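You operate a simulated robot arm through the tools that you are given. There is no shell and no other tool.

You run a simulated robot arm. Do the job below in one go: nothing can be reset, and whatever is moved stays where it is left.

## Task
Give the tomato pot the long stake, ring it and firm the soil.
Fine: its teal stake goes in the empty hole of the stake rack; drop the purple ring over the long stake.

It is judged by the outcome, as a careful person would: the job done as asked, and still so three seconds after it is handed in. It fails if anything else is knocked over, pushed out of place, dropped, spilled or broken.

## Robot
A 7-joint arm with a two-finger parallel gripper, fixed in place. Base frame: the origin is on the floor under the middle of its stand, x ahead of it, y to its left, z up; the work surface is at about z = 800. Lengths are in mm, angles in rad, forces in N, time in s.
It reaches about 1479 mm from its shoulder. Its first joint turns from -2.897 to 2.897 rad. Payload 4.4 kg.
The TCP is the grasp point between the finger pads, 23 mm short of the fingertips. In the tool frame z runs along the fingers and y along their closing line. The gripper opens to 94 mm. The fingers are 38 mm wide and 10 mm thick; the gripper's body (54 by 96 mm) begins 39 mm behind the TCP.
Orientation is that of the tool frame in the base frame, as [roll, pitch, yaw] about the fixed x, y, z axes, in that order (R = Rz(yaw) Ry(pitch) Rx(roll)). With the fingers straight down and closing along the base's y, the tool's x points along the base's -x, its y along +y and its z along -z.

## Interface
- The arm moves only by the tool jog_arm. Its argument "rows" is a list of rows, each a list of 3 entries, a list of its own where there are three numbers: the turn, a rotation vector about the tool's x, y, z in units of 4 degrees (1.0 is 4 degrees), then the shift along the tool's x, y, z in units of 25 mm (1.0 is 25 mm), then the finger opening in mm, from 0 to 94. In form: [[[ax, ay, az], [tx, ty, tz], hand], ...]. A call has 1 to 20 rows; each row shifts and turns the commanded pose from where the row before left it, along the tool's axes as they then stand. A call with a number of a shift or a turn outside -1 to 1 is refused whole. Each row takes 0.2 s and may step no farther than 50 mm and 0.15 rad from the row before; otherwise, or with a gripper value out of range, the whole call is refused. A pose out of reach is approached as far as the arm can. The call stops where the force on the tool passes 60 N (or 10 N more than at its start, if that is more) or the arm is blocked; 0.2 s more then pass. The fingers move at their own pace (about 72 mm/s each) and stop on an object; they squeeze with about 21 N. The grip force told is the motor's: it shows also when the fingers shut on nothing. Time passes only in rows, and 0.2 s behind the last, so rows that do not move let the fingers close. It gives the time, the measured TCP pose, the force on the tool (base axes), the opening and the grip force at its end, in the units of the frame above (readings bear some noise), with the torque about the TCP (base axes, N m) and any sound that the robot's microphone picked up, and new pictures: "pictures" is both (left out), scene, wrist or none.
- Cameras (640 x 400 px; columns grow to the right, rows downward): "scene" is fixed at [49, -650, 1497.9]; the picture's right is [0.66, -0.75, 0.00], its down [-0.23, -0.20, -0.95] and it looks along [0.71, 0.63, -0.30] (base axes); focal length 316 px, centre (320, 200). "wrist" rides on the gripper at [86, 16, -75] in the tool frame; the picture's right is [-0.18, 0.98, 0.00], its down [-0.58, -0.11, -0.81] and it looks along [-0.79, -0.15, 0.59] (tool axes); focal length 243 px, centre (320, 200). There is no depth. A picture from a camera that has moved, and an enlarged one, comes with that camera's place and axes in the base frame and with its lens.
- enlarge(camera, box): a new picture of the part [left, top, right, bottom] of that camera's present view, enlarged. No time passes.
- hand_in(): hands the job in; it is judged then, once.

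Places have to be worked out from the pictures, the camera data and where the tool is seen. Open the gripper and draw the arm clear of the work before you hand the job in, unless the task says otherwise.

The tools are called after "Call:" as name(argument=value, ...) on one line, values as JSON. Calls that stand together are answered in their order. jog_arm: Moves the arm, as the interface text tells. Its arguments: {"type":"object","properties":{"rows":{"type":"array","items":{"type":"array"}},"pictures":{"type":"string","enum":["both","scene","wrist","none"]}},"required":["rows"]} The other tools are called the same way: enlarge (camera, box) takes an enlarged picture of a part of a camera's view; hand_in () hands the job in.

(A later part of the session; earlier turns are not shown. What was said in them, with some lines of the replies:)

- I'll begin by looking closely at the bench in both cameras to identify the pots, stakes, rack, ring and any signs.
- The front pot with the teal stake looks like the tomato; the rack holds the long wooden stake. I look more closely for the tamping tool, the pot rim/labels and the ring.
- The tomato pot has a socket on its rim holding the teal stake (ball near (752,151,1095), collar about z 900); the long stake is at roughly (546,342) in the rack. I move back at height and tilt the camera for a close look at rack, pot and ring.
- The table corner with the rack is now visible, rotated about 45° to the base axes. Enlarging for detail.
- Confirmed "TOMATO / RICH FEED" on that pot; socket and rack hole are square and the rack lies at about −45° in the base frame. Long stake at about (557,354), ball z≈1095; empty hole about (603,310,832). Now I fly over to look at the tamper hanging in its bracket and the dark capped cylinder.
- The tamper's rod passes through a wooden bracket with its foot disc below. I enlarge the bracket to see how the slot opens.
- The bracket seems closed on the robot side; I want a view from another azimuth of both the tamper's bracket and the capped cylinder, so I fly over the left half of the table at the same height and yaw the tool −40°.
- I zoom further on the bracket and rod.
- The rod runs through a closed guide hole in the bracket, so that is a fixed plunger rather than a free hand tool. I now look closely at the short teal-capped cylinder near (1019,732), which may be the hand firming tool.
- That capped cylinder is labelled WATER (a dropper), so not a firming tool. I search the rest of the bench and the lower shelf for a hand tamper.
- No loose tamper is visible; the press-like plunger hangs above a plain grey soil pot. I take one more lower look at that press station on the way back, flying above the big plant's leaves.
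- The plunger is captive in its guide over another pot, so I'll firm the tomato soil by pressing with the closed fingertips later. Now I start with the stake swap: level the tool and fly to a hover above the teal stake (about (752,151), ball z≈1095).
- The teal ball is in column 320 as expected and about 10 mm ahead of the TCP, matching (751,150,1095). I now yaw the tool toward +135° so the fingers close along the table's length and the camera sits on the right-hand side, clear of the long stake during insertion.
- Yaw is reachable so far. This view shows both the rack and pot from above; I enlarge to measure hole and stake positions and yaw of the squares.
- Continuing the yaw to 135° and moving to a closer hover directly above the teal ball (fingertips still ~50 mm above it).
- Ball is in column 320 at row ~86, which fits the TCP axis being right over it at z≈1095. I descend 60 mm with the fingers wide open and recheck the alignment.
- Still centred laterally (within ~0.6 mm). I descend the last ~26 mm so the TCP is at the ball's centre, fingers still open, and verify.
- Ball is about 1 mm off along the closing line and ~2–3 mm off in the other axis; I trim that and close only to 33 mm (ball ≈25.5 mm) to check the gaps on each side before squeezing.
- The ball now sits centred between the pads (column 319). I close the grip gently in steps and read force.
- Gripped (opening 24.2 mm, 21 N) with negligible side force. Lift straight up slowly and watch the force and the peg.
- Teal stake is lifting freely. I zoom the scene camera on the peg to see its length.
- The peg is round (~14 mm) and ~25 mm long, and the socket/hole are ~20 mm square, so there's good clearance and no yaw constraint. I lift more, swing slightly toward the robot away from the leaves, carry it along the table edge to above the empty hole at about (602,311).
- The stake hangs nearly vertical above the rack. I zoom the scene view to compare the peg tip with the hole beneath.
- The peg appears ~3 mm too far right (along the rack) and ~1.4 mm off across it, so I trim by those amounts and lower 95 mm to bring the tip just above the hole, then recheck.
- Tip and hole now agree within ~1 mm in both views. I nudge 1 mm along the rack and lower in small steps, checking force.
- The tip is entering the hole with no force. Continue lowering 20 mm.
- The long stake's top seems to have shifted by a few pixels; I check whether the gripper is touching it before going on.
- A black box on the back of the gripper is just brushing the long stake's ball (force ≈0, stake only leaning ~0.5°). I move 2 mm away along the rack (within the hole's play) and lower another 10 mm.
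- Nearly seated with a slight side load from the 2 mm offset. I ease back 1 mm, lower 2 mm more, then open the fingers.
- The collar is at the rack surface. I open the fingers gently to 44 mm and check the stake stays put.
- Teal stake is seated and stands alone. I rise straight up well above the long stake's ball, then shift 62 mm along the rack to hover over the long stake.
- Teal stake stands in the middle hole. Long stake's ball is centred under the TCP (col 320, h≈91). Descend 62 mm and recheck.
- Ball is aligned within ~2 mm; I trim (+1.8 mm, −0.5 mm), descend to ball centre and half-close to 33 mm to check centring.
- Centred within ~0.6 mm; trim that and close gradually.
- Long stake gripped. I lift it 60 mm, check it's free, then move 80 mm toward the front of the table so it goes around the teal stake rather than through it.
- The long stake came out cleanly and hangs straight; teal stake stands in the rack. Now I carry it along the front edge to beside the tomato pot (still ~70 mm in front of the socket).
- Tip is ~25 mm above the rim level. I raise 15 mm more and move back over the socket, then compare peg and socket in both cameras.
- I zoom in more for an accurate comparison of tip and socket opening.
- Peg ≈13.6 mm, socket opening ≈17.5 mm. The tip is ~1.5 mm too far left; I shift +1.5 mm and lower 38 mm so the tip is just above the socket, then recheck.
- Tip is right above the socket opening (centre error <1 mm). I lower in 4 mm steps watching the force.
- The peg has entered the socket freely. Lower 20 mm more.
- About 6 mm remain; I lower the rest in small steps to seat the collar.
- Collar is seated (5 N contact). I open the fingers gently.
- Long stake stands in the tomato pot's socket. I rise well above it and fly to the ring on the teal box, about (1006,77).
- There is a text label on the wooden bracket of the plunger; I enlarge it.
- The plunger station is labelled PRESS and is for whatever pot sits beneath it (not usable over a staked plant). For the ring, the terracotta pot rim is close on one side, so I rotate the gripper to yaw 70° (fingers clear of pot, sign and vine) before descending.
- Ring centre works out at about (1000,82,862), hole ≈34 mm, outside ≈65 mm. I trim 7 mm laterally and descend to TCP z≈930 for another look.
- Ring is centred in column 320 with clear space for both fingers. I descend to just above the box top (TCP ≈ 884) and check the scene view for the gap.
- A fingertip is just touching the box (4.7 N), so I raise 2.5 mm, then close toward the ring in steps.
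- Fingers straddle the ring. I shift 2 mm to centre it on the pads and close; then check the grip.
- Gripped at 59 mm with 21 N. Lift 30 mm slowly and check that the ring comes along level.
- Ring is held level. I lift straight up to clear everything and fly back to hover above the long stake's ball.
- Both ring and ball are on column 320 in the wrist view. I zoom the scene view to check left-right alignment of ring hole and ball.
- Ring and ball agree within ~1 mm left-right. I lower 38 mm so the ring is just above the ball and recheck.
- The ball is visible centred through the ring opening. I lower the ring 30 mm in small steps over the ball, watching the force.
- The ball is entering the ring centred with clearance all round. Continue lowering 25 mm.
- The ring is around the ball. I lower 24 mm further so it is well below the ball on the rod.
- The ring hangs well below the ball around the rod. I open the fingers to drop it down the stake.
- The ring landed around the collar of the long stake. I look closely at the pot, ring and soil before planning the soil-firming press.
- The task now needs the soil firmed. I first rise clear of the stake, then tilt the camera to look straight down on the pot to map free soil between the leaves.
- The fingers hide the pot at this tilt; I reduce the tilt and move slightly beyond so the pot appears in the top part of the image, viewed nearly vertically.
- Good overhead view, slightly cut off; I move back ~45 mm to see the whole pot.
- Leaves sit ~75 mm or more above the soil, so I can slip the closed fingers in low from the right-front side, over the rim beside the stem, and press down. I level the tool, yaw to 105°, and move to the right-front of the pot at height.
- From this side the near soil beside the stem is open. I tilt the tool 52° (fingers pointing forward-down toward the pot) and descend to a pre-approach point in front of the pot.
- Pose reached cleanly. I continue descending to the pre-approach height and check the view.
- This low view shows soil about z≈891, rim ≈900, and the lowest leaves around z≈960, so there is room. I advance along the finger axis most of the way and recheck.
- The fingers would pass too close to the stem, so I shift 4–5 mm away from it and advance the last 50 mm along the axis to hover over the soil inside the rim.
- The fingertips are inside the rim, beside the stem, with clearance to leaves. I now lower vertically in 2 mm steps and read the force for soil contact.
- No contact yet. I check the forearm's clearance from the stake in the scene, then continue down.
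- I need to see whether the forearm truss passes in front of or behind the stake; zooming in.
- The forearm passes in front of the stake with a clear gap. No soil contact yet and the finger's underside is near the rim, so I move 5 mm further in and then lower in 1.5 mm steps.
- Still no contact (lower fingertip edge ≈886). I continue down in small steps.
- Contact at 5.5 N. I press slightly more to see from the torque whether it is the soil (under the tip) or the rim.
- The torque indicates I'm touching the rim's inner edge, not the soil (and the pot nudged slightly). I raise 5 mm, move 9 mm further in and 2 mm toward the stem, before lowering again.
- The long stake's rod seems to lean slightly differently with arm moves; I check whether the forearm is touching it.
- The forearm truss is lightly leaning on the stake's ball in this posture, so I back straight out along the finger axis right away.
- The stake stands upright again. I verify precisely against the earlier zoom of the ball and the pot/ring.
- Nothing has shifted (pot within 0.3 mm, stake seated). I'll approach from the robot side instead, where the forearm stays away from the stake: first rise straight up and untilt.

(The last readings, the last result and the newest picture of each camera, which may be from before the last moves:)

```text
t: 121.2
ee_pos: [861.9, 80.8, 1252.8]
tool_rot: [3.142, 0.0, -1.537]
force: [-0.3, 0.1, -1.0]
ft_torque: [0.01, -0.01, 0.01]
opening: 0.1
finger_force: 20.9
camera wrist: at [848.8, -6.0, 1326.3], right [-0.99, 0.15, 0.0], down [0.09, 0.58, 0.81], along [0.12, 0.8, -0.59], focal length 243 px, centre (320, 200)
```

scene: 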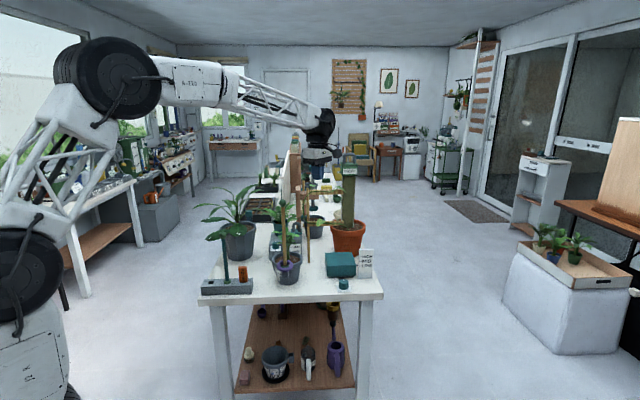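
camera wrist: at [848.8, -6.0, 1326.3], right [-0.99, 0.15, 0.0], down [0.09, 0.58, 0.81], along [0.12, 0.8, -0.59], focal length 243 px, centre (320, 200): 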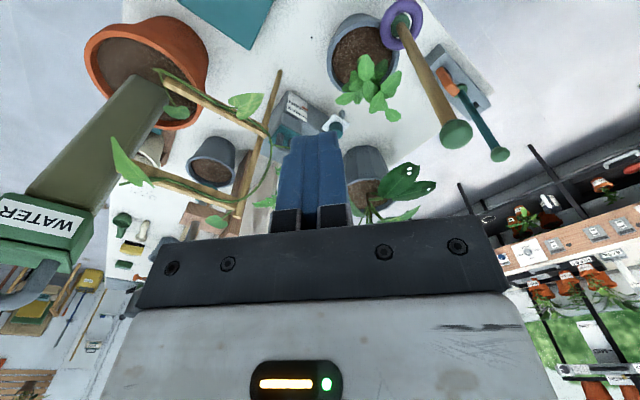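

I cross over at height (62 mm above the stake's ball) to the robot side of the pot and tilt the fingers 44° forward about the tool x-axis.

Call:
jog_arm(rows=[[[0, 0, 0], [-0.525, 0.824, 0], 0], [[0, 0, 0], [-0.525, 0.824, 0], 0], [[0, 0, 0], [-0.525, 0.824, 0], 0], [[0, 0, 0], [-0.525, 0.824, 0], 0], [[0, 0, 0], [-0.525, 0.824, 0], 0], [[0, 0, 0], [-0.525, 0.824, 0], 0], [[0, 0, 0], [-0.525, 0.824, 0], 0], [[0, 0, 0], [-0.525, 0.824, 0], 0], [[0, 0, 0], [-0.525, 0.824, 0], 0], [[1, 0, 0], [0, 0, 0], 0], [[1, 0, 0], [0, 0, 0], 0], [[1, 0, 0], [0, 0, 0], 0], [[1, 0, 0], [0, 0, 0], 0], [[1, 0, 0], [0, 0, 0], 0], [[1, 0, 0], [0, 0, 0], 0], [[1, 0, 0], [0, 0, 0], 0], [[1, 0, 0], [0, 0, 0], 0], [[1, 0, 0], [0, 0, 0], 0], [[1, 0, 0], [0, 0, 0], 0], [[1, 0, 0], [0, 0, 0], 0]], pictures="both")

Call:
enlarge(camera="scene", box=[180, 100, 340, 300])

```text
t: 125.4
ee_pos: [673.5, 194.5, 1252.7]
tool_rot: [-2.371, 0.0, -1.536]
force: [-0.4, -0.4, -0.2]
ft_torque: [0.02, -0.03, 0.0]
opening: 0.0
finger_force: 21.2
camera wrist: at [612.2, 103.4, 1293.8], right [-0.71, 0.16, -0.68], down [-0.5, 0.56, 0.66], along [0.49, 0.81, -0.32], focal length 243 px, centre (320, 200)
```

scene: 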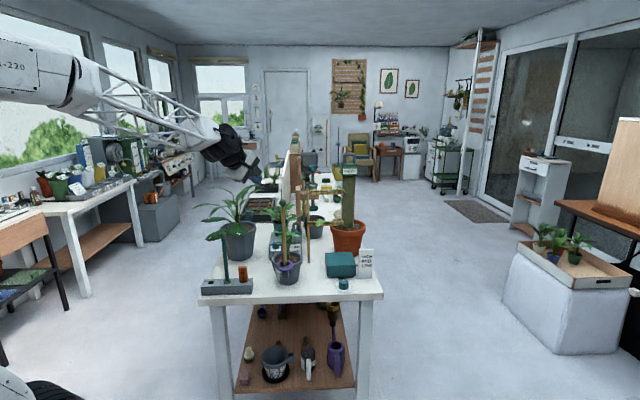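
wrist: 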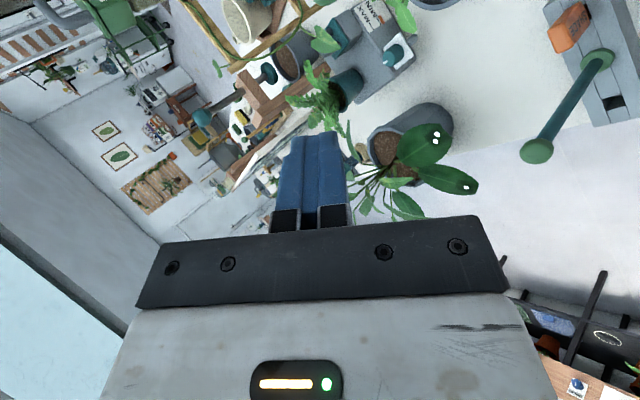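

```text
2.00 times, centred on (260, 200) of scene
camera zoom: at [49.0, -650.0, 1497.9], right [0.66, -0.75, 0.0], down [-0.23, -0.2, -0.95], along [0.71, 0.63, -0.3], focal length 632 px, centre (440, 200)
```

zoom: 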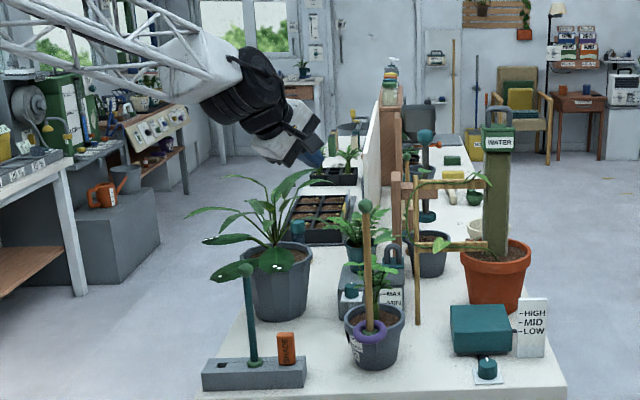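

Pose reached. I descend straight down beside the pot on the robot side and check clearances.

Call:
jog_arm(rows=[[[0, 0, 0], [0, 0.695, 0.719], 0], [[0, 0, 0], [0, 0.695, 0.719], 0], [[0, 0, 0], [0, 0.695, 0.719], 0], [[0, 0, 0], [0, 0.695, 0.719], 0], [[0, 0, 0], [0, 0.695, 0.719], 0], [[0, 0, 0], [0, 0.695, 0.719], 0], [[0, 0, 0], [0, 0.695, 0.719], 0], [[0, 0, 0], [0, 0.695, 0.719], 0], [[0, 0, 0], [0, 0.695, 0.719], 0]], pictures="both")

Call:
enlarge(camera="scene", box=[200, 170, 330, 300])

```text
t: 127.4
ee_pos: [672.8, 194.4, 1027.7]
tool_rot: [-2.373, 0.001, -1.535]
force: [0.1, 0.0, 0.5]
ft_torque: [0.01, 0.03, 0.01]
opening: 0.1
finger_force: 20.8
camera wrist: at [612.0, 104.2, 1069.3], right [-0.71, 0.16, -0.68], down [-0.5, 0.56, 0.66], along [0.49, 0.81, -0.32], focal length 243 px, centre (320, 200)
```

scene: 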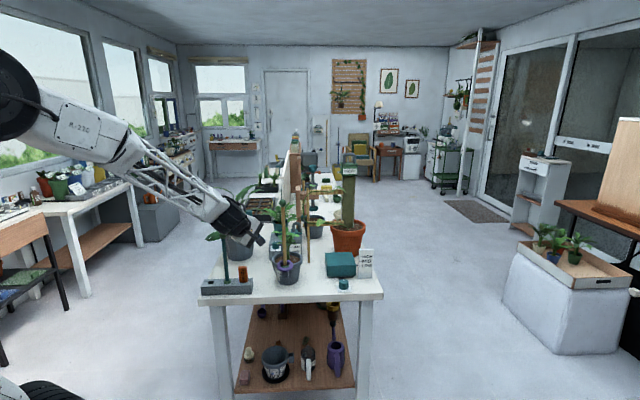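
wrist: 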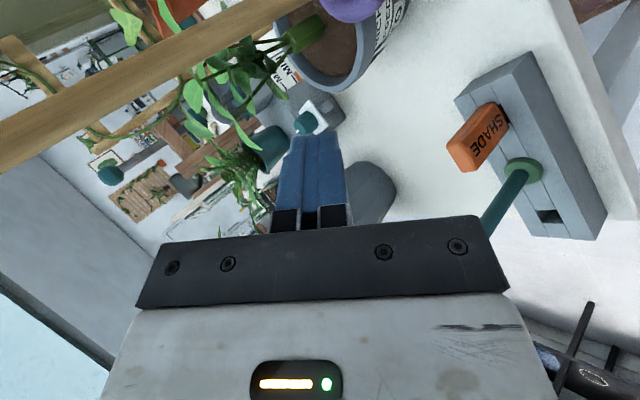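

```text
3.08 times, centred on (265, 235) of scene
camera zoom: at [49.0, -650.0, 1497.9], right [0.66, -0.75, 0.0], down [-0.23, -0.2, -0.95], along [0.71, 0.63, -0.3], focal length 972 px, centre (489, 92)
```

zoom: 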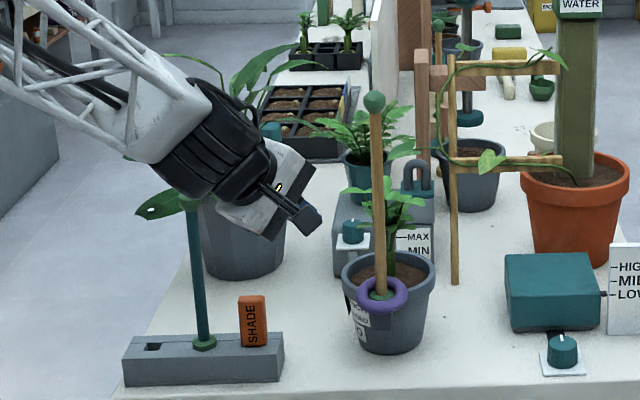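

Clear so far. I advance 80 mm along the finger axis toward the pot and check again.

Call:
jog_arm(rows=[[[0, 0, 0], [0, 0.2, 0.8], 0], [[0, 0, 0], [0, 0.2, 0.8], 0], [[0, 0, 0], [0, 0, 0.8], 0], [[0, 0, 0], [0, 0, 0.8], 0]], pictures="both")

Call:
enlarge(camera="scene", box=[230, 190, 320, 290])

Call:
enlarge(camera="wrist", box=[180, 0, 440, 180])

```text
t: 128.4
ee_pos: [721.5, 195.5, 963.1]
tool_rot: [-2.372, 0.001, -1.536]
force: [-0.7, 0.0, 0.0]
ft_torque: [0.01, 0.03, 0.0]
opening: 0.1
finger_force: 21.1
camera wrist: at [661.0, 105.2, 1004.5], right [-0.71, 0.16, -0.68], down [-0.5, 0.56, 0.66], along [0.49, 0.81, -0.32], focal length 243 px, centre (320, 200)
```

scene: 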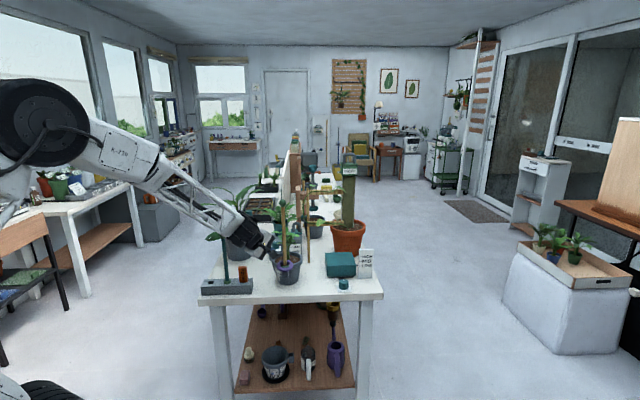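
wrist: 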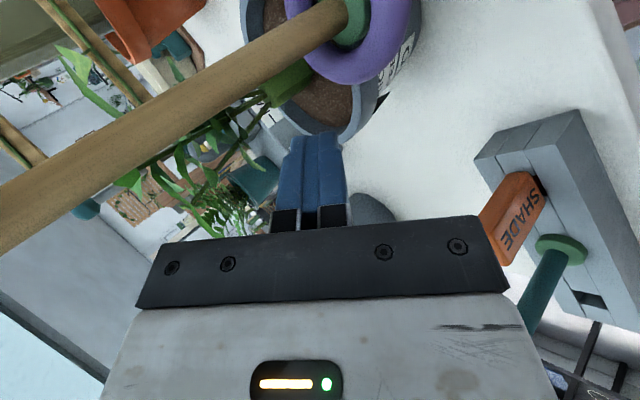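

```text
4.00 times, centred on (275, 240) of scene
camera zoom: at [49.0, -650.0, 1497.9], right [0.66, -0.75, 0.0], down [-0.23, -0.2, -0.95], along [0.71, 0.63, -0.3], focal length 1264 px, centre (500, 40)
```

zoom: 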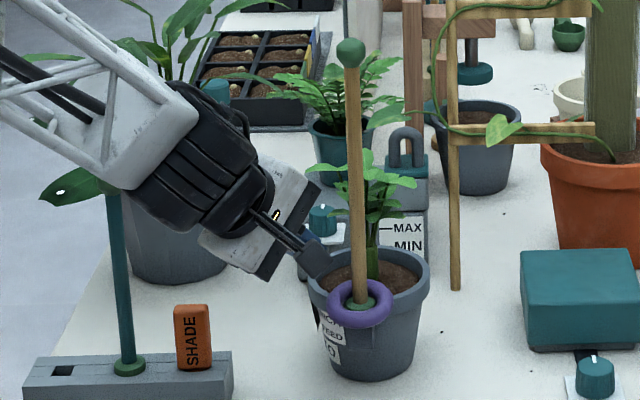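

```text
2.22 times, centred on (310, 90) of wrist
camera zoom: at [661.0, 105.2, 1004.5], right [-0.71, 0.16, -0.68], down [-0.5, 0.56, 0.66], along [0.49, 0.81, -0.32], focal length 539 px, centre (342, 444)
```

zoom: 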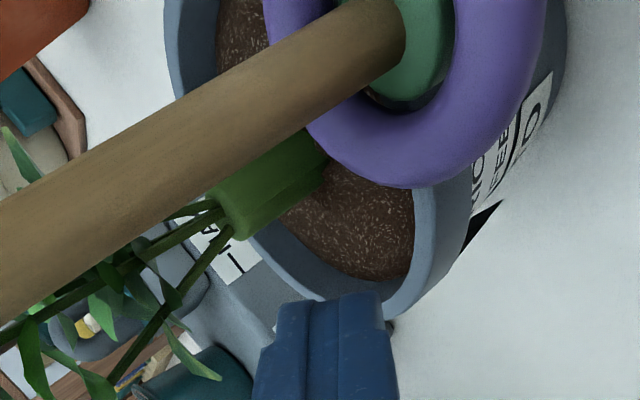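

Good view: the soil between ring, stem and rim is reachable, but the fingers would pass within a few mm of the ring. I yaw 14° away from it and shift slightly before the final insertion.

Call:
jog_arm(rows=[[[0, 0.81, 0.84], [-0.248, -0.057, 0.055], 0], [[0, 0.81, 0.84], [-0.248, -0.057, 0.055], 0], [[0, 0.81, 0.84], [-0.248, -0.057, 0.055], 0], [[0, 0, 0], [0, 0, 0], 0]], pictures="both")

Call:
enlarge(camera="scene", box=[200, 190, 320, 300])

Call:
enlarge(camera="wrist", box=[180, 0, 440, 180])

```text
t: 129.4
ee_pos: [727.9, 213.8, 962.9]
tool_rot: [-2.373, 0.0, -1.781]
force: [-0.2, -0.8, 0.3]
ft_torque: [0.01, 0.01, -0.02]
opening: 0.0
finger_force: 20.7
camera wrist: at [647.8, 141.3, 1004.5], right [-0.65, 0.33, -0.68], down [-0.35, 0.67, 0.66], along [0.67, 0.67, -0.32], focal length 243 px, centre (320, 200)
```

scene: 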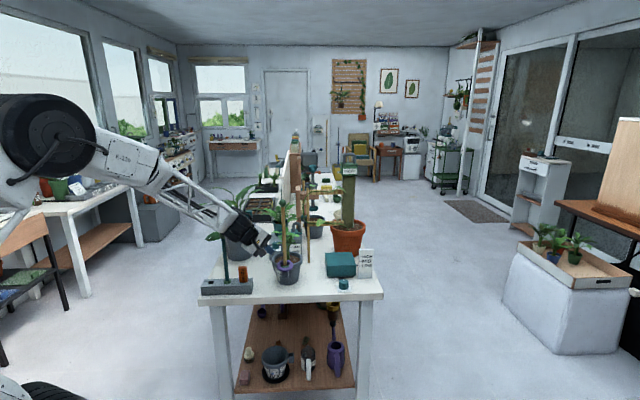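
wrist: 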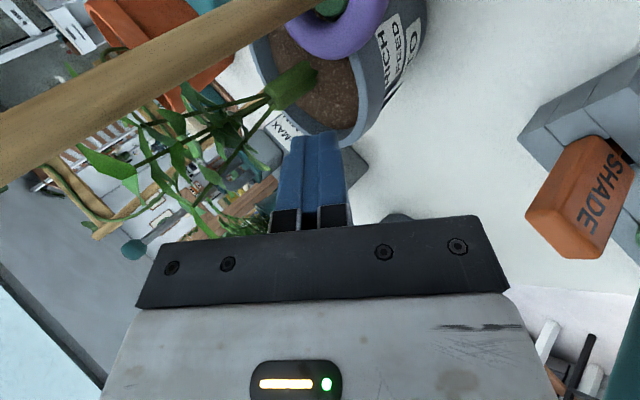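

```text
3.64 times, centred on (260, 245) of scene
camera zoom: at [49.0, -650.0, 1497.9], right [0.66, -0.75, 0.0], down [-0.23, -0.2, -0.95], along [0.71, 0.63, -0.3], focal length 1149 px, centre (538, 36)
```

zoom: 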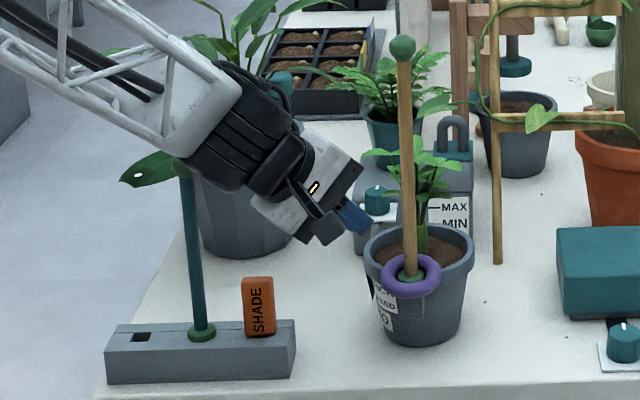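

```text
2.22 times, centred on (310, 90) of wrist
camera zoom: at [647.8, 141.3, 1004.5], right [-0.65, 0.33, -0.68], down [-0.35, 0.67, 0.66], along [0.67, 0.67, -0.32], focal length 539 px, centre (342, 444)
```

zoom: 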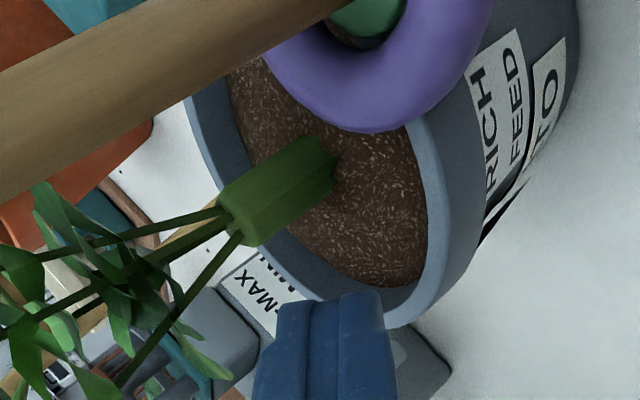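

Clear corridor: the fingers point at the bare soil between rim and stem, away from ring. I advance 45 mm further along the axis and check.

Call:
jog_arm(rows=[[[0, 0, 0], [0, 0, 0.6], 0], [[0, 0, 0], [0, 0, 0.6], 0], [[0, 0, 0], [0, 0, 0.6], 0]], pictures="none")

Call:
enlarge(camera="scene", box=[230, 200, 320, 290])

Call:
enlarge(camera="wrist", box=[180, 0, 440, 240])

```text
t: 130.2
ee_pos: [759.2, 207.3, 929.9]
tool_rot: [-2.373, -0.002, -1.78]
force: [-1.0, 0.2, 0.2]
ft_torque: [-0.02, -0.02, 0.0]
opening: 0.1
finger_force: 21.1
```

```text
4.44 times, centred on (275, 245) of scene
camera zoom: at [49.0, -650.0, 1497.9], right [0.66, -0.75, 0.0], down [-0.23, -0.2, -0.95], along [0.71, 0.63, -0.3], focal length 1404 px, centre (520, 0)
```

zoom: 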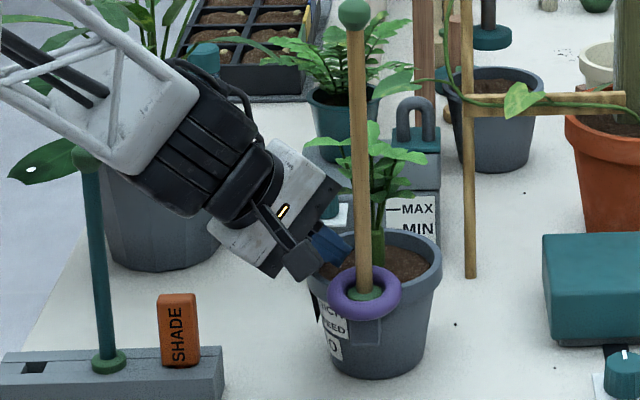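

```text
1.67 times, centred on (310, 120) of wrist
camera zoom: at [678.6, 135.0, 972.4], right [-0.65, 0.33, -0.68], down [-0.35, 0.67, 0.66], along [0.67, 0.67, -0.32], focal length 404 px, centre (337, 333)
```

zoom: 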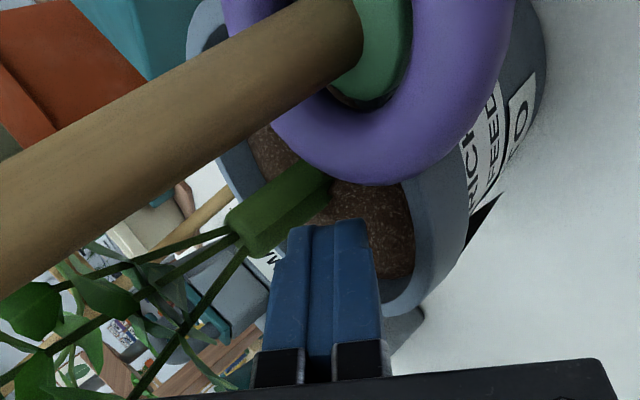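

Fingers are over the rim heading to bare soil; no forces. Advance the last 17 mm to the hover point.

Call:
jog_arm(rows=[[[0, 0, 0], [0, 0, 0.34], 0], [[0, 0, 0], [0, 0, 0.34], 0], [[0, 0, 0], [0, 0, 0], 0]], pictures="none")

Call:
enlarge(camera="scene", box=[262, 220, 312, 285])

Call:
enlarge(camera="wrist", box=[220, 40, 400, 200])

Call:
enlarge(camera="scene", box=[195, 200, 275, 300])

```text
t: 131.0
ee_pos: [770.6, 205.1, 916.8]
tool_rot: [-2.374, 0.0, -1.781]
force: [0.1, -0.6, 0.4]
ft_torque: [-0.02, -0.01, 0.0]
opening: 0.1
finger_force: 21.0
```

```text
6.15 times, centred on (287, 252) of scene
camera zoom: at [49.0, -650.0, 1497.9], right [0.66, -0.75, 0.0], down [-0.23, -0.2, -0.95], along [0.71, 0.63, -0.3], focal length 1944 px, centre (523, -123)
```

zoom: 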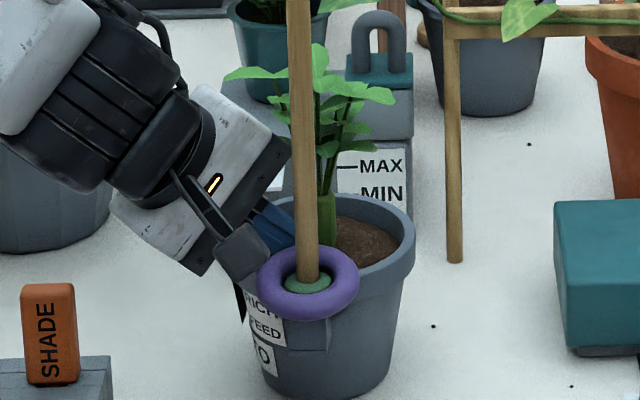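

```text
2.50 times, centred on (310, 120) of wrist
camera zoom: at [690.0, 132.2, 959.2], right [-0.65, 0.33, -0.68], down [-0.35, 0.67, 0.66], along [0.67, 0.67, -0.32], focal length 606 px, centre (345, 400)
```

zoom: 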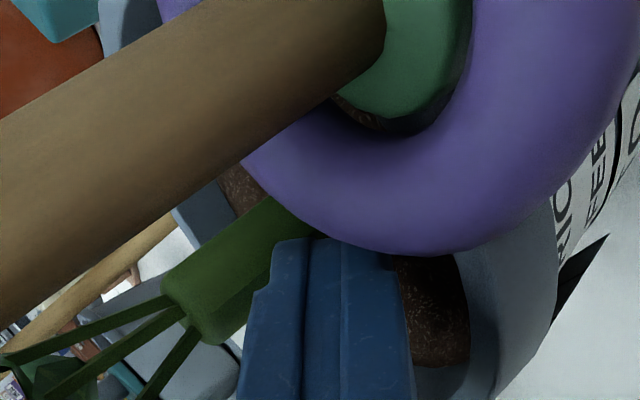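

```text
4.00 times, centred on (235, 250) of scene
camera zoom: at [49.0, -650.0, 1497.9], right [0.66, -0.75, 0.0], down [-0.23, -0.2, -0.95], along [0.71, 0.63, -0.3], focal length 1264 px, centre (660, 0)
```

zoom: 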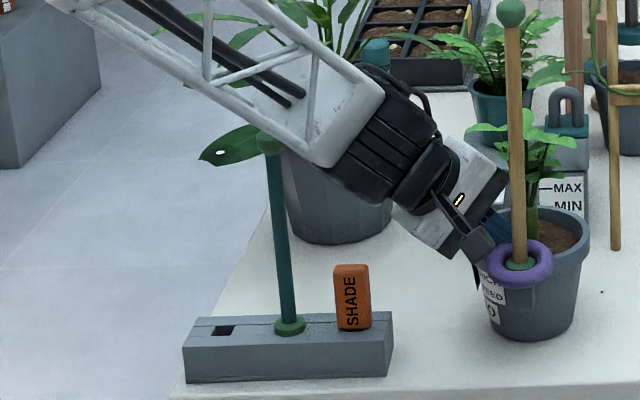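

At the hover point with no contact; teal stake and everything else undisturbed. I lower vertically in 2 mm steps, checking force.

Call:
jog_arm(rows=[[[0, 0, 0], [0, 0.0556, 0.0575], 0], [[0, 0, 0], [0, 0.0556, 0.0575], 0], [[0, 0, 0], [0, 0.0556, 0.0575], 0]], pictures="none")

Call:
jog_arm(rows=[[[0, 0, 0], [0, 0.0556, 0.0575], 0]], pictures="none")

```text
t: 131.8
ee_pos: [769.8, 203.6, 912.9]
tool_rot: [-2.374, 0.001, -1.781]
force: [-0.3, 0.7, -0.4]
ft_torque: [0.01, -0.04, -0.01]
opening: 0.1
finger_force: 20.7
```

```text
t: 132.2
ee_pos: [769.5, 203.4, 910.8]
tool_rot: [-2.373, -0.001, -1.78]
force: [0.2, 0.0, -0.2]
ft_torque: [-0.02, -0.03, 0.01]
opening: 0.2
finger_force: 21.5
```

No contact yet at tip ≈885. Continue single 2 mm steps.

Call:
jog_arm(rows=[[[0, 0, 0], [0, 0.0556, 0.0575], 0]], pictures="none")

Call:
jog_arm(rows=[[[0, 0, 0], [0, 0.0417, 0.0432], 0]], pictures="none")

```text
t: 132.6
ee_pos: [769.4, 203.9, 907.8]
tool_rot: [-2.374, 0.0, -1.78]
force: [0.9, -0.4, 0.4]
ft_torque: [-0.03, -0.03, 0.01]
opening: 0.1
finger_force: 21.3
```

```text
t: 133.0
ee_pos: [769.0, 203.8, 907.5]
tool_rot: [-2.373, 0.003, -1.779]
force: [-1.3, 1.4, 8.5]
ft_torque: [0.03, 0.0, 0.02]
opening: 0.0
finger_force: 20.7
```

Contact at 8.5 N and the torque puts it under the fingertip: soil. I look, then press a bit more firmly.

Call:
jog_arm(rows=[[[0, 0, 0], [0, 0.0278, 0.0288], 0], [[0, 0, 0], [0, 0, 0], 0]], pictures="none")

Call:
enlarge(camera="scene", box=[262, 220, 312, 285])

Call:
enlarge(camera="wrist", box=[220, 40, 400, 200])

```text
t: 133.6
ee_pos: [770.1, 204.9, 907.3]
tool_rot: [-2.371, 0.003, -1.779]
force: [-3.7, 1.3, 20.8]
ft_torque: [0.01, -0.07, -0.01]
opening: 0.1
finger_force: 21.2
```

```text
6.15 times, centred on (287, 252) of scene
camera zoom: at [49.0, -650.0, 1497.9], right [0.66, -0.75, 0.0], down [-0.23, -0.2, -0.95], along [0.71, 0.63, -0.3], focal length 1944 px, centre (523, -123)
```

zoom: 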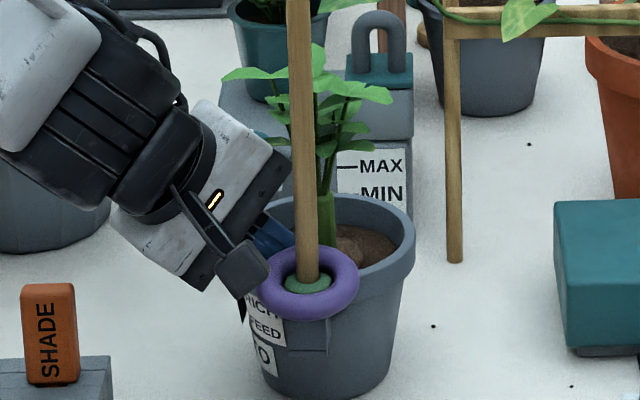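

```text
2.50 times, centred on (310, 120) of wrist
camera zoom: at [690.2, 132.4, 948.7], right [-0.65, 0.33, -0.68], down [-0.35, 0.67, 0.66], along [0.67, 0.67, -0.32], focal length 606 px, centre (345, 400)
```

zoom: 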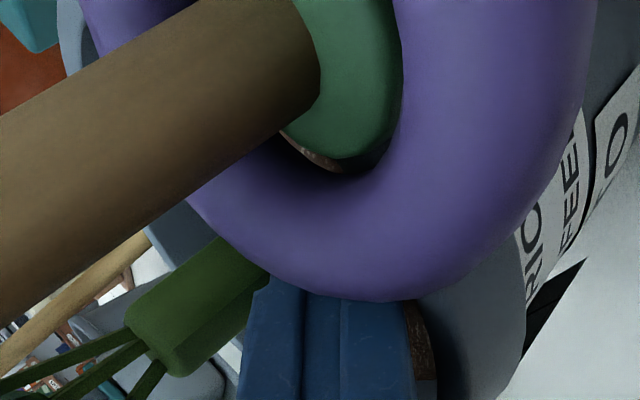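

Soil contact confirmed (lever arm at the tip), 21 N. I press up to about 30 N and hold for a second.

Call:
jog_arm(rows=[[[0, 0, 0], [0, 0.0222, 0.023], 0], [[0, 0, 0], [0, 0, 0], 0], [[0, 0, 0], [0, 0, 0], 0], [[0, 0, 0], [0, 0, 0], 0], [[0, 0, 0], [0, 0, 0], 0]], pictures="none")

Call:
enlarge(camera="scene", box=[262, 220, 312, 285])

```text
t: 134.8
ee_pos: [769.9, 204.6, 905.4]
tool_rot: [-2.37, 0.002, -1.78]
force: [-6.9, 2.3, 44.1]
ft_torque: [-0.08, -0.25, 0.0]
opening: 0.0
finger_force: 21.0
```

```text
6.15 times, centred on (287, 252) of scene
camera zoom: at [49.0, -650.0, 1497.9], right [0.66, -0.75, 0.0], down [-0.23, -0.2, -0.95], along [0.71, 0.63, -0.3], focal length 1944 px, centre (523, -123)
```

zoom: 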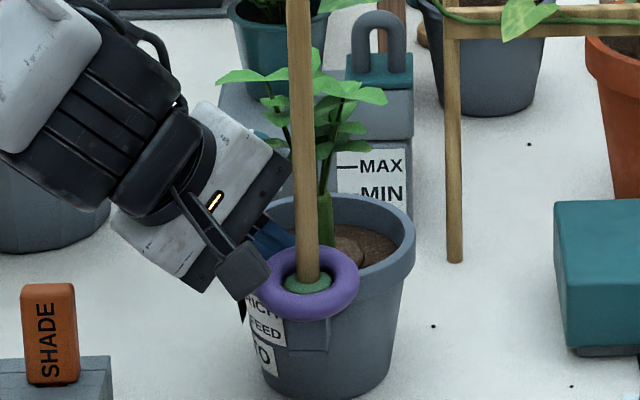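

Force is 44 N now and the soil/plant appears to have moved a little. I stop pressing and look closely.

Call:
enlarge(camera="scene", box=[272, 236, 300, 275])

Call:
enlarge(camera="wrist", box=[200, 40, 400, 240])

```text
10.26 times, centred on (286, 256) of scene
camera zoom: at [49.0, -650.0, 1497.9], right [0.66, -0.75, 0.0], down [-0.23, -0.2, -0.95], along [0.71, 0.63, -0.3], focal length 3240 px, centre (669, -369)
```

zoom: 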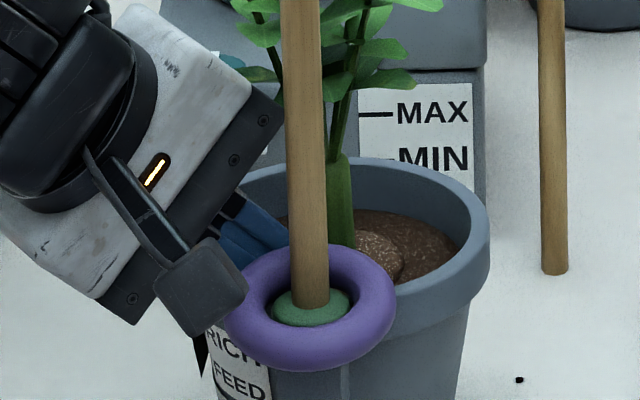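

```text
2.00 times, centred on (300, 140) of wrist
camera zoom: at [690.0, 132.2, 947.8], right [-0.65, 0.33, -0.68], down [-0.35, 0.67, 0.66], along [0.67, 0.67, -0.32], focal length 485 px, centre (360, 320)
```

zoom: 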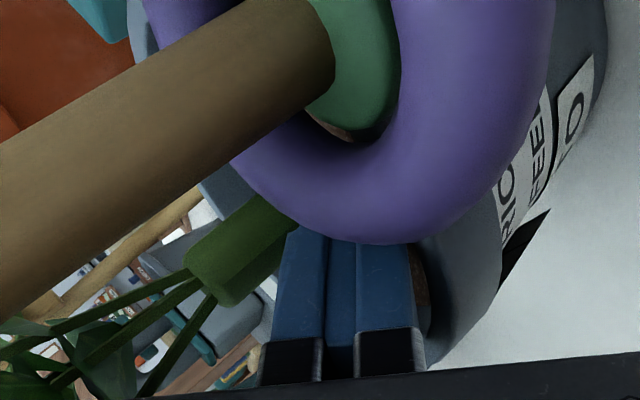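

The soil surface has sunk visibly, so pressing does firm it. I ease off: raise vertically, back out along the axis, and inspect.

Call:
jog_arm(rows=[[[0, 0, 0], [0, -0.1, -0.1035], 0], [[0, 0, 0], [0, -0.2, -0.207], 0], [[0, 0, 0], [0, -0.15, -0.155], 0], [[0, 0, 0], [0, 0, -0.6], 0], [[0, 0, 0], [0, 0, -1], 0], [[0, 0, 0], [0, 0, -1], 0], [[0, 0, 0], [0, 0, 0], 0]], pictures="both")

Call:
enlarge(camera="scene", box=[265, 225, 310, 285])

Call:
enlarge(camera="wrist", box=[180, 0, 440, 180])

```text
t: 136.4
ee_pos: [725.2, 213.7, 968.2]
tool_rot: [-2.375, -0.001, -1.78]
force: [-0.1, 0.8, -0.6]
ft_torque: [0.0, 0.01, 0.02]
opening: 0.0
finger_force: 20.8
camera wrist: at [646.0, 141.6, 1009.5], right [-0.65, 0.33, -0.68], down [-0.35, 0.67, 0.66], along [0.67, 0.67, -0.32], focal length 243 px, centre (320, 200)
```

scene: 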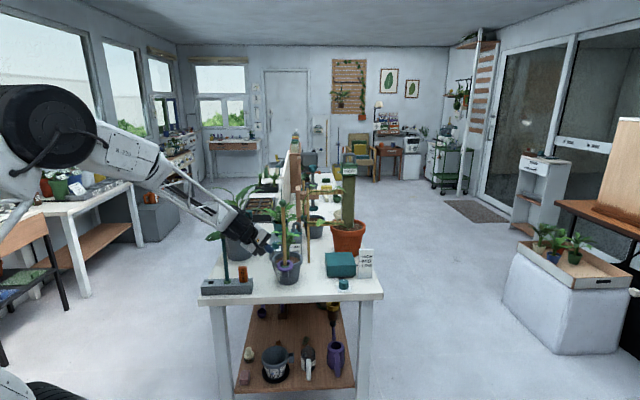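
wrist: 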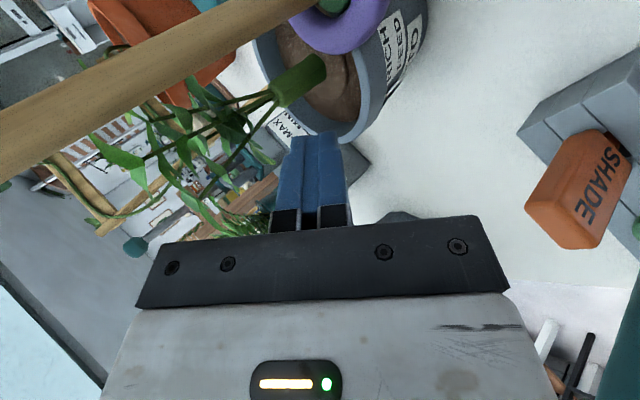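

```text
6.67 times, centred on (288, 255) of scene
camera zoom: at [49.0, -650.0, 1497.9], right [0.66, -0.75, 0.0], down [-0.23, -0.2, -0.95], along [0.71, 0.63, -0.3], focal length 2106 px, centre (537, -167)
```

zoom: 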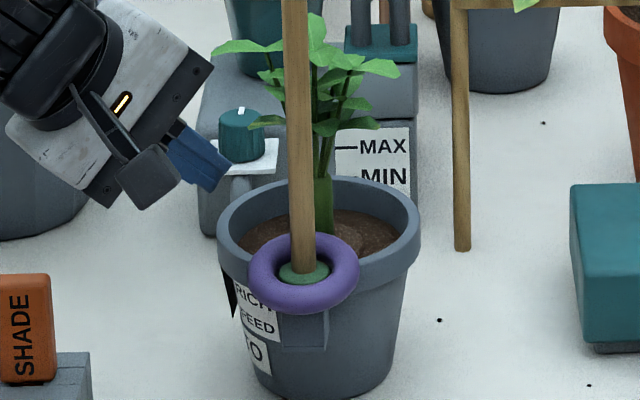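

```text
2.22 times, centred on (310, 90) of wrist
camera zoom: at [646.0, 141.6, 1009.5], right [-0.65, 0.33, -0.68], down [-0.35, 0.67, 0.66], along [0.67, 0.67, -0.32], focal length 539 px, centre (342, 444)
```

zoom: 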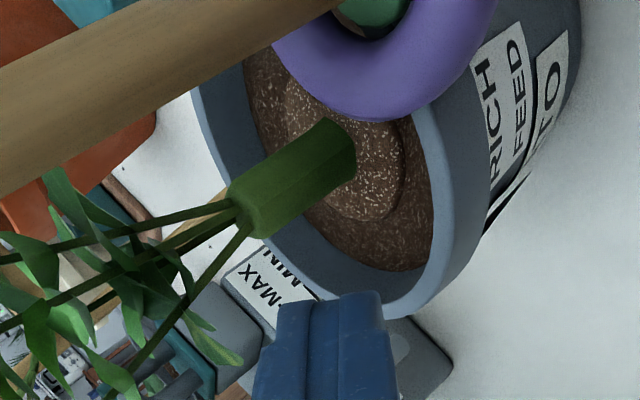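

The soil now shows a lower, compacted surface with the root collar visible and it stayed that way after release. I compare the same zoom as before pressing.

Call:
enlarge(camera="scene", box=[272, 246, 298, 280])

Call:
enlarge(camera="scene", box=[275, 175, 300, 210])

Call:
enlarge(camera="wrist", box=[250, 0, 410, 130])

```text
11.76 times, centred on (285, 263) of scene
camera zoom: at [49.0, -650.0, 1497.9], right [0.66, -0.75, 0.0], down [-0.23, -0.2, -0.95], along [0.71, 0.63, -0.3], focal length 3716 px, centre (732, -541)
```

zoom: 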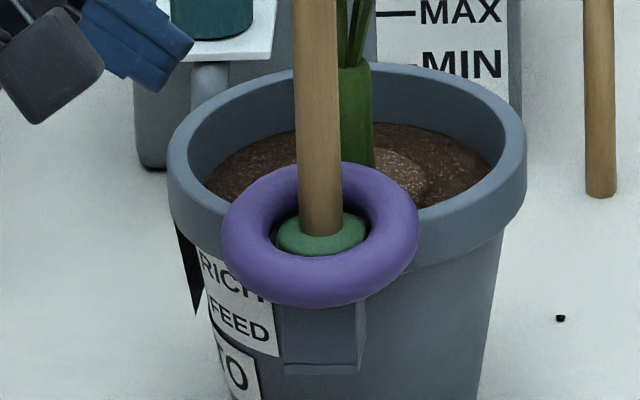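

```text
11.43 times, centred on (288, 192) of scene
camera zoom: at [49.0, -650.0, 1497.9], right [0.66, -0.75, 0.0], down [-0.23, -0.2, -0.95], along [0.71, 0.63, -0.3], focal length 3610 px, centre (691, 286)
```

zoom: 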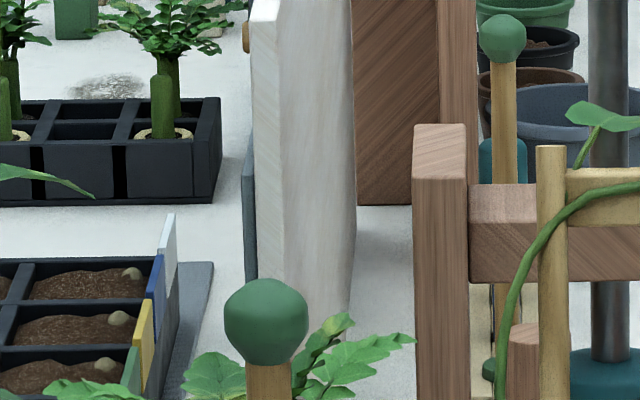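

```text
3.08 times, centred on (330, 65) of wrist
camera zoom: at [646.0, 141.6, 1009.5], right [-0.65, 0.33, -0.68], down [-0.35, 0.67, 0.66], along [0.67, 0.67, -0.32], focal length 746 px, centre (289, 615)
```

zoom: 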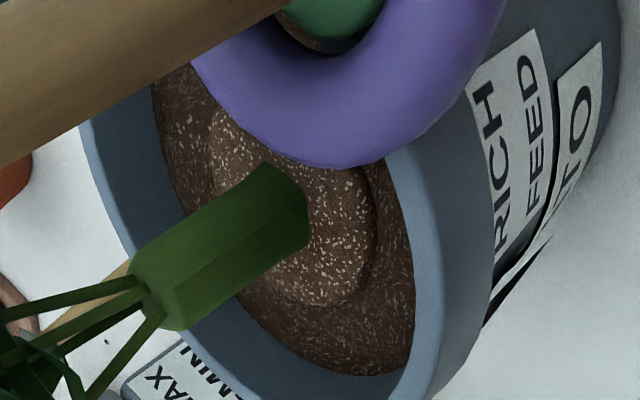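

The soil is firmed (sunken, compacted surface), pot and stake unmoved. I retract: back along the axis, then straight up, opening the gripper.

Call:
jog_arm(rows=[[[0, 0, 0], [0, 0, -1], 0], [[0, 0, 0], [0, -0.695, -0.719], 0], [[0, 0, 0], [0, -0.695, -0.719], 0], [[0, 0, 0], [0, -0.695, -0.719], 0], [[0, 0, 0], [0, -0.695, -0.719], 0], [[0, 0, 0], [0, -0.695, -0.719], 0], [[0, 0, 0], [0, -0.695, -0.719], 0], [[0, 0, 0], [0, -0.695, -0.719], 0], [[0, 0, 0], [0, -0.695, -0.719], 0], [[0, 0, 0], [0, -0.695, -0.719], 0], [[0, 0, 0], [0, -0.695, -0.719], 0], [[0, 0, 0], [0, 0, 0], 40]], pictures="both")

Call:
enlarge(camera="scene", box=[190, 170, 390, 310])

```text
t: 139.0
ee_pos: [708.8, 216.9, 1237.3]
tool_rot: [-2.374, 0.0, -1.781]
force: [-0.2, 0.3, 1.1]
ft_torque: [0.03, -0.01, 0.01]
opening: 40.3
finger_force: 0.0
camera wrist: at [629.3, 144.9, 1278.4], right [-0.65, 0.33, -0.68], down [-0.35, 0.67, 0.66], along [0.67, 0.67, -0.32], focal length 243 px, centre (320, 200)
```

scene: 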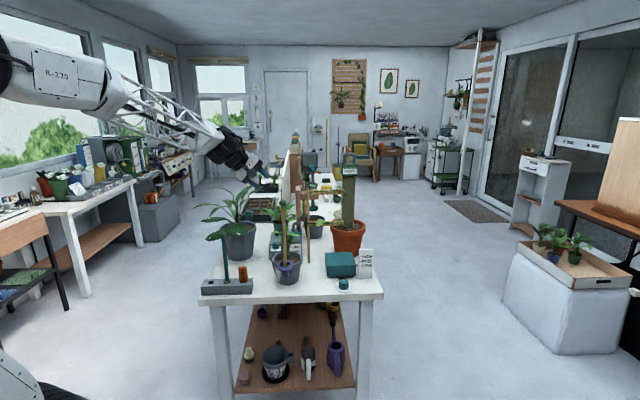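
wrist: 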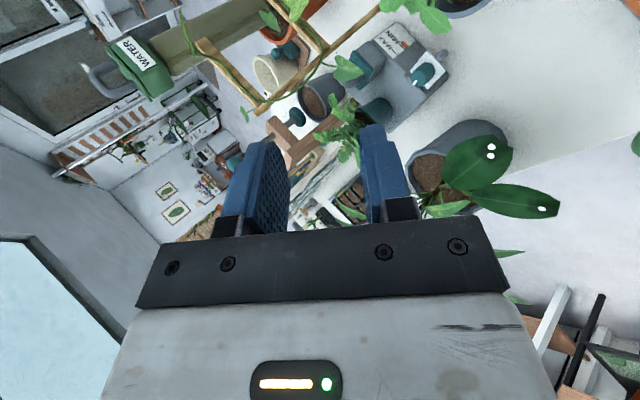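

```text
2.86 times, centred on (290, 240) of scene
camera zoom: at [49.0, -650.0, 1497.9], right [0.66, -0.75, 0.0], down [-0.23, -0.2, -0.95], along [0.71, 0.63, -0.3], focal length 902 px, centre (406, 86)
```

zoom: 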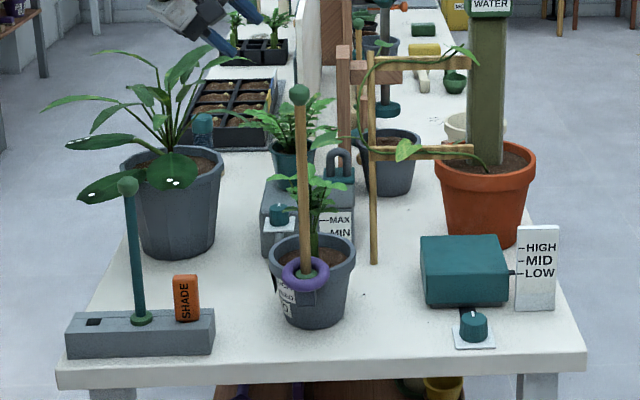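

Everything is standing as intended. I level the tool and take an overhead look at the firmed soil for confirmation.

Call:
jog_arm(rows=[[[-1, 0, 0], [0, 0, 0], 40], [[-1, 0, 0], [0, 0, 0], 40], [[-1, 0, 0], [0, 0, 0], 40], [[-1, 0, 0], [0, 0, 0], 40], [[-1, 0, 0], [0, 0, 0], 40], [[-1, 0, 0], [0, 0, 0], 40], [[-1, 0, 0], [0, 0, 0], 40], [[-1, 0, 0], [0, 0, 0], 40], [[-1, 0, 0], [0, 0, 0], 40], [[-1, 0, 0], [0, 0, 0], 40], [[-1, 0, 0], [0, 0, 0], 40], [[0, 0, 0], [0.4, -1, 0], 40], [[0, 0, 0], [0.4, -1, 0], 40]], pictures="wrist")

Call:
enlarge(camera="wrist", box=[120, 0, 400, 140])

```text
t: 141.8
ee_pos: [752.4, 186.2, 1236.8]
tool_rot: [-3.141, 0.001, -1.782]
force: [0.0, 0.4, 0.0]
ft_torque: [-0.04, -0.01, 0.0]
opening: 39.9
finger_force: 0.0
camera wrist: at [718.8, 105.4, 1310.1], right [-0.92, 0.38, 0.0], down [0.23, 0.55, 0.81], along [0.31, 0.74, -0.59], focal length 243 px, centre (320, 200)
```

wrist: 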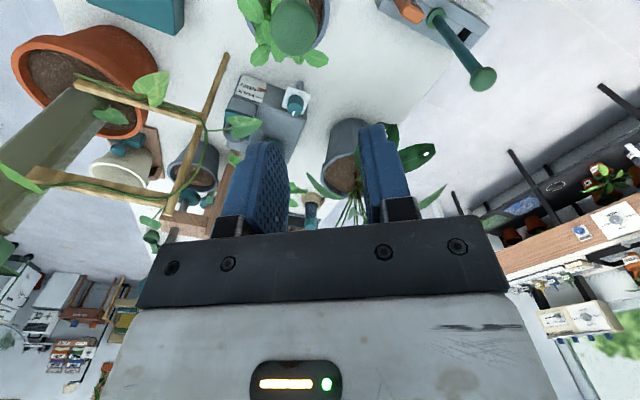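

```text
2.29 times, centred on (260, 70) of wrist
camera zoom: at [718.8, 105.4, 1310.1], right [-0.92, 0.38, 0.0], down [0.23, 0.55, 0.81], along [0.31, 0.74, -0.59], focal length 555 px, centre (457, 497)
```

zoom: 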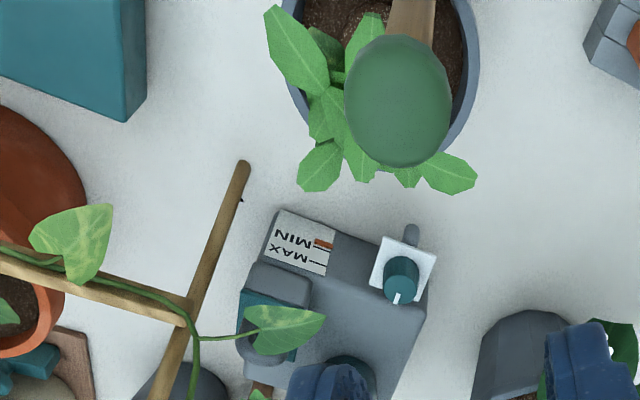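

I back away ~100 mm for an unobstructed view of the soil.

Call:
jog_arm(rows=[[[0, 0, 0], [1, -0.4, 0], 40], [[0, 0, 0], [1, -0.4, 0], 40], [[0, 0, 0], [1, -0.4, 0], 40], [[0, 0, 0], [1, -0.4, 0], 40]], pictures="wrist")

Call:
enlarge(camera="wrist", box=[220, 10, 420, 150])

```text
t: 142.8
ee_pos: [771.0, 81.4, 1235.8]
tool_rot: [3.141, 0.0, -1.778]
force: [0.0, -0.5, 0.6]
ft_torque: [0.03, -0.02, 0.0]
opening: 40.2
finger_force: 0.2
camera wrist: at [737.2, -0.9, 1310.3], right [-0.92, 0.38, 0.0], down [0.23, 0.55, 0.81], along [0.31, 0.74, -0.59], focal length 243 px, centre (320, 200)
```

wrist: 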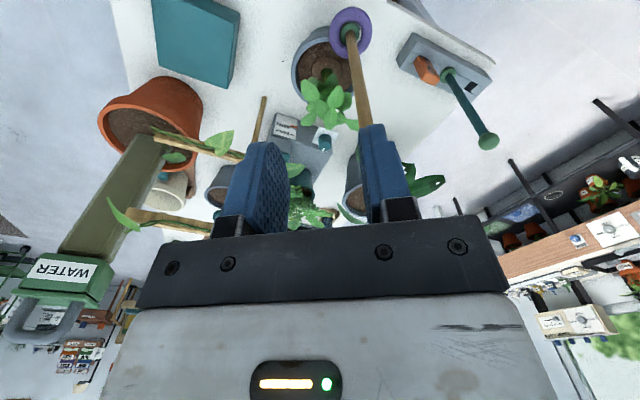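

```text
2.86 times, centred on (320, 80) of wrist
camera zoom: at [737.2, -0.9, 1310.3], right [-0.92, 0.38, 0.0], down [0.23, 0.55, 0.81], along [0.31, 0.74, -0.59], focal length 693 px, centre (320, 543)
```

zoom: 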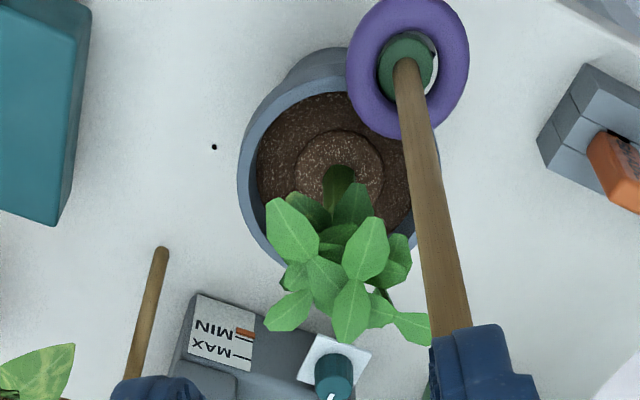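

The soil ring around the root collar has sunk evenly all round, the ring encircles the long stake, and the teal stake is in the rack. I move the arm up and away toward the robot with the gripper open, then do a last check.

Call:
jog_arm(rows=[[[0, 0, 0], [0.2, 0.8, -0.6], 60], [[0, 0, 0], [0.2, 1, -0.6], 60], [[0, 0, 0], [0.2, 1, -0.6], 60], [[0, 0, 0], [0.2, 1, -0.6], 60], [[0, 0, 0], [0.2, 1, 0], 60], [[0, 0, 0], [0.2, 1, 0], 60], [[0, 0, 0], [0.2, 1, 0], 60], [[0, 0, 0], [0.2, 1, 0], 60], [[0, 0, 0], [0, 0, 0], 60], [[0, 0, 0], [0, 0, 0], 60], [[0, 0, 0], [0, 0, 0], 60]], pictures="both")

Call:
enlarge(camera="scene", box=[190, 190, 390, 310])

Call:
enlarge(camera="scene", box=[198, 240, 250, 300])

```text
t: 145.2
ee_pos: [572.9, 83.2, 1297.1]
tool_rot: [3.141, 0.0, -1.779]
force: [1.0, 0.0, 0.5]
ft_torque: [-0.01, -0.01, -0.01]
opening: 59.9
finger_force: 0.1
camera wrist: at [538.7, 0.2, 1370.6], right [-0.92, 0.38, 0.0], down [0.23, 0.55, 0.81], along [0.31, 0.74, -0.59], focal length 243 px, centre (320, 200)
```

scene: 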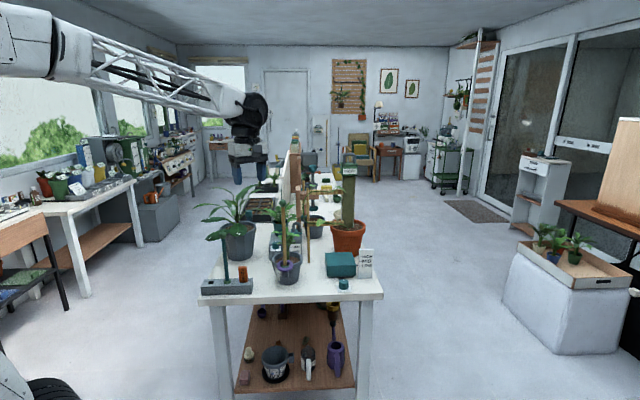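
wrist: 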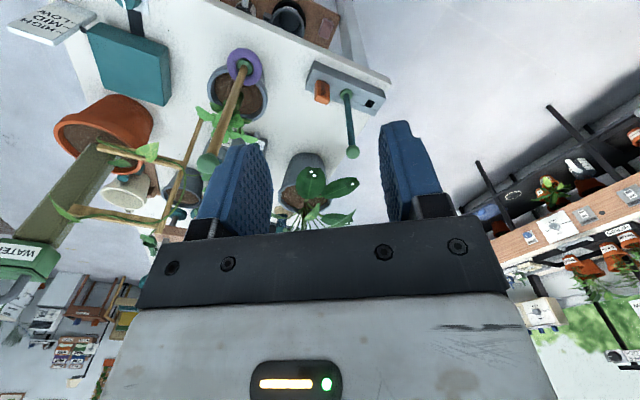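

```text
3.20 times, centred on (290, 250) of scene
camera zoom: at [49.0, -650.0, 1497.9], right [0.66, -0.75, 0.0], down [-0.23, -0.2, -0.95], along [0.71, 0.63, -0.3], focal length 1011 px, centre (416, 40)
```

zoom: 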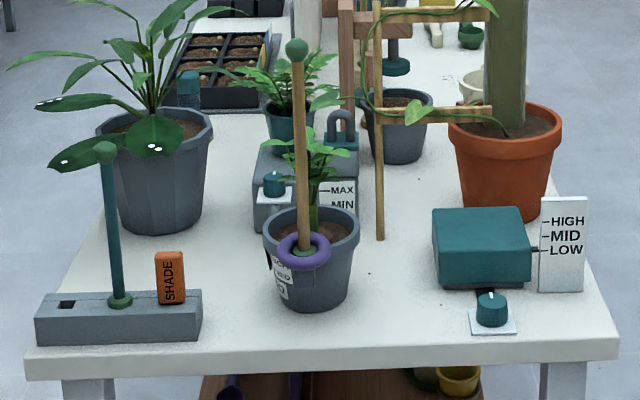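

```text
6.67 times, centred on (224, 270) of scene
camera zoom: at [49.0, -650.0, 1497.9], right [0.66, -0.75, 0.0], down [-0.23, -0.2, -0.95], along [0.71, 0.63, -0.3], focal length 2106 px, centre (960, -267)
```

zoom: 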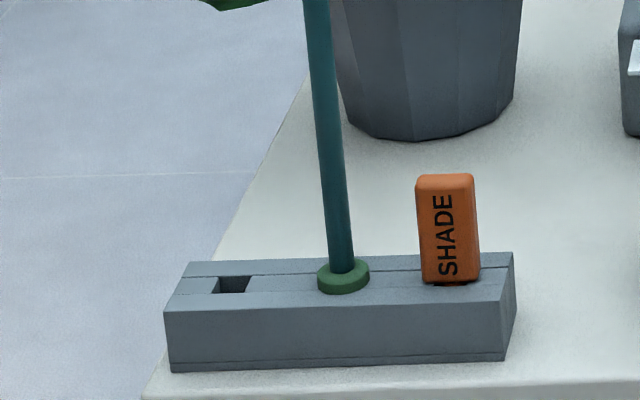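

The teal stake is seated in the rack hole that was empty. The long stake stands in the tomato pot with the purple ring around it. The soil is pressed down, nothing else has moved, and the arm is clear with the gripper open, so I hand in.

Call:
hand_in()

```text
The job is handed in.
```

I've handed the job in; the last pictures showed all parts of it done:

- **Teal stake:** it sits in the stake-rack hole that was empty, with its collar flat on the rack.
- **Long stake:** it stands in the tomato pot's socket.
- **Purple ring:** I dropped it over the long stake. It rests around the collar at the bottom.
- **Soil:** I pressed it with the closed fingertips at one spot beside the stem, up to about 44 N. It sank evenly around the stem and stayed down after I let go. I used the fingertips because I found no loose tamper, and the PRESS station could not go over a staked plant.

There were some light contacts along the way:

- **Gripper and long stake:** while seating the teal stake, the gripper brushed the long stake.
- **Rim and forearm:** a first try at the soil touched the pot rim at about 9 N, and the forearm leaned on the long stake's ball.
- **Fingertip and box:** a fingertip touched the box under the ring at about 5 N.

In the last pictures the pot and rack are where they started, and both stakes stand upright. The arm is drawn back toward the robot with the gripper open.
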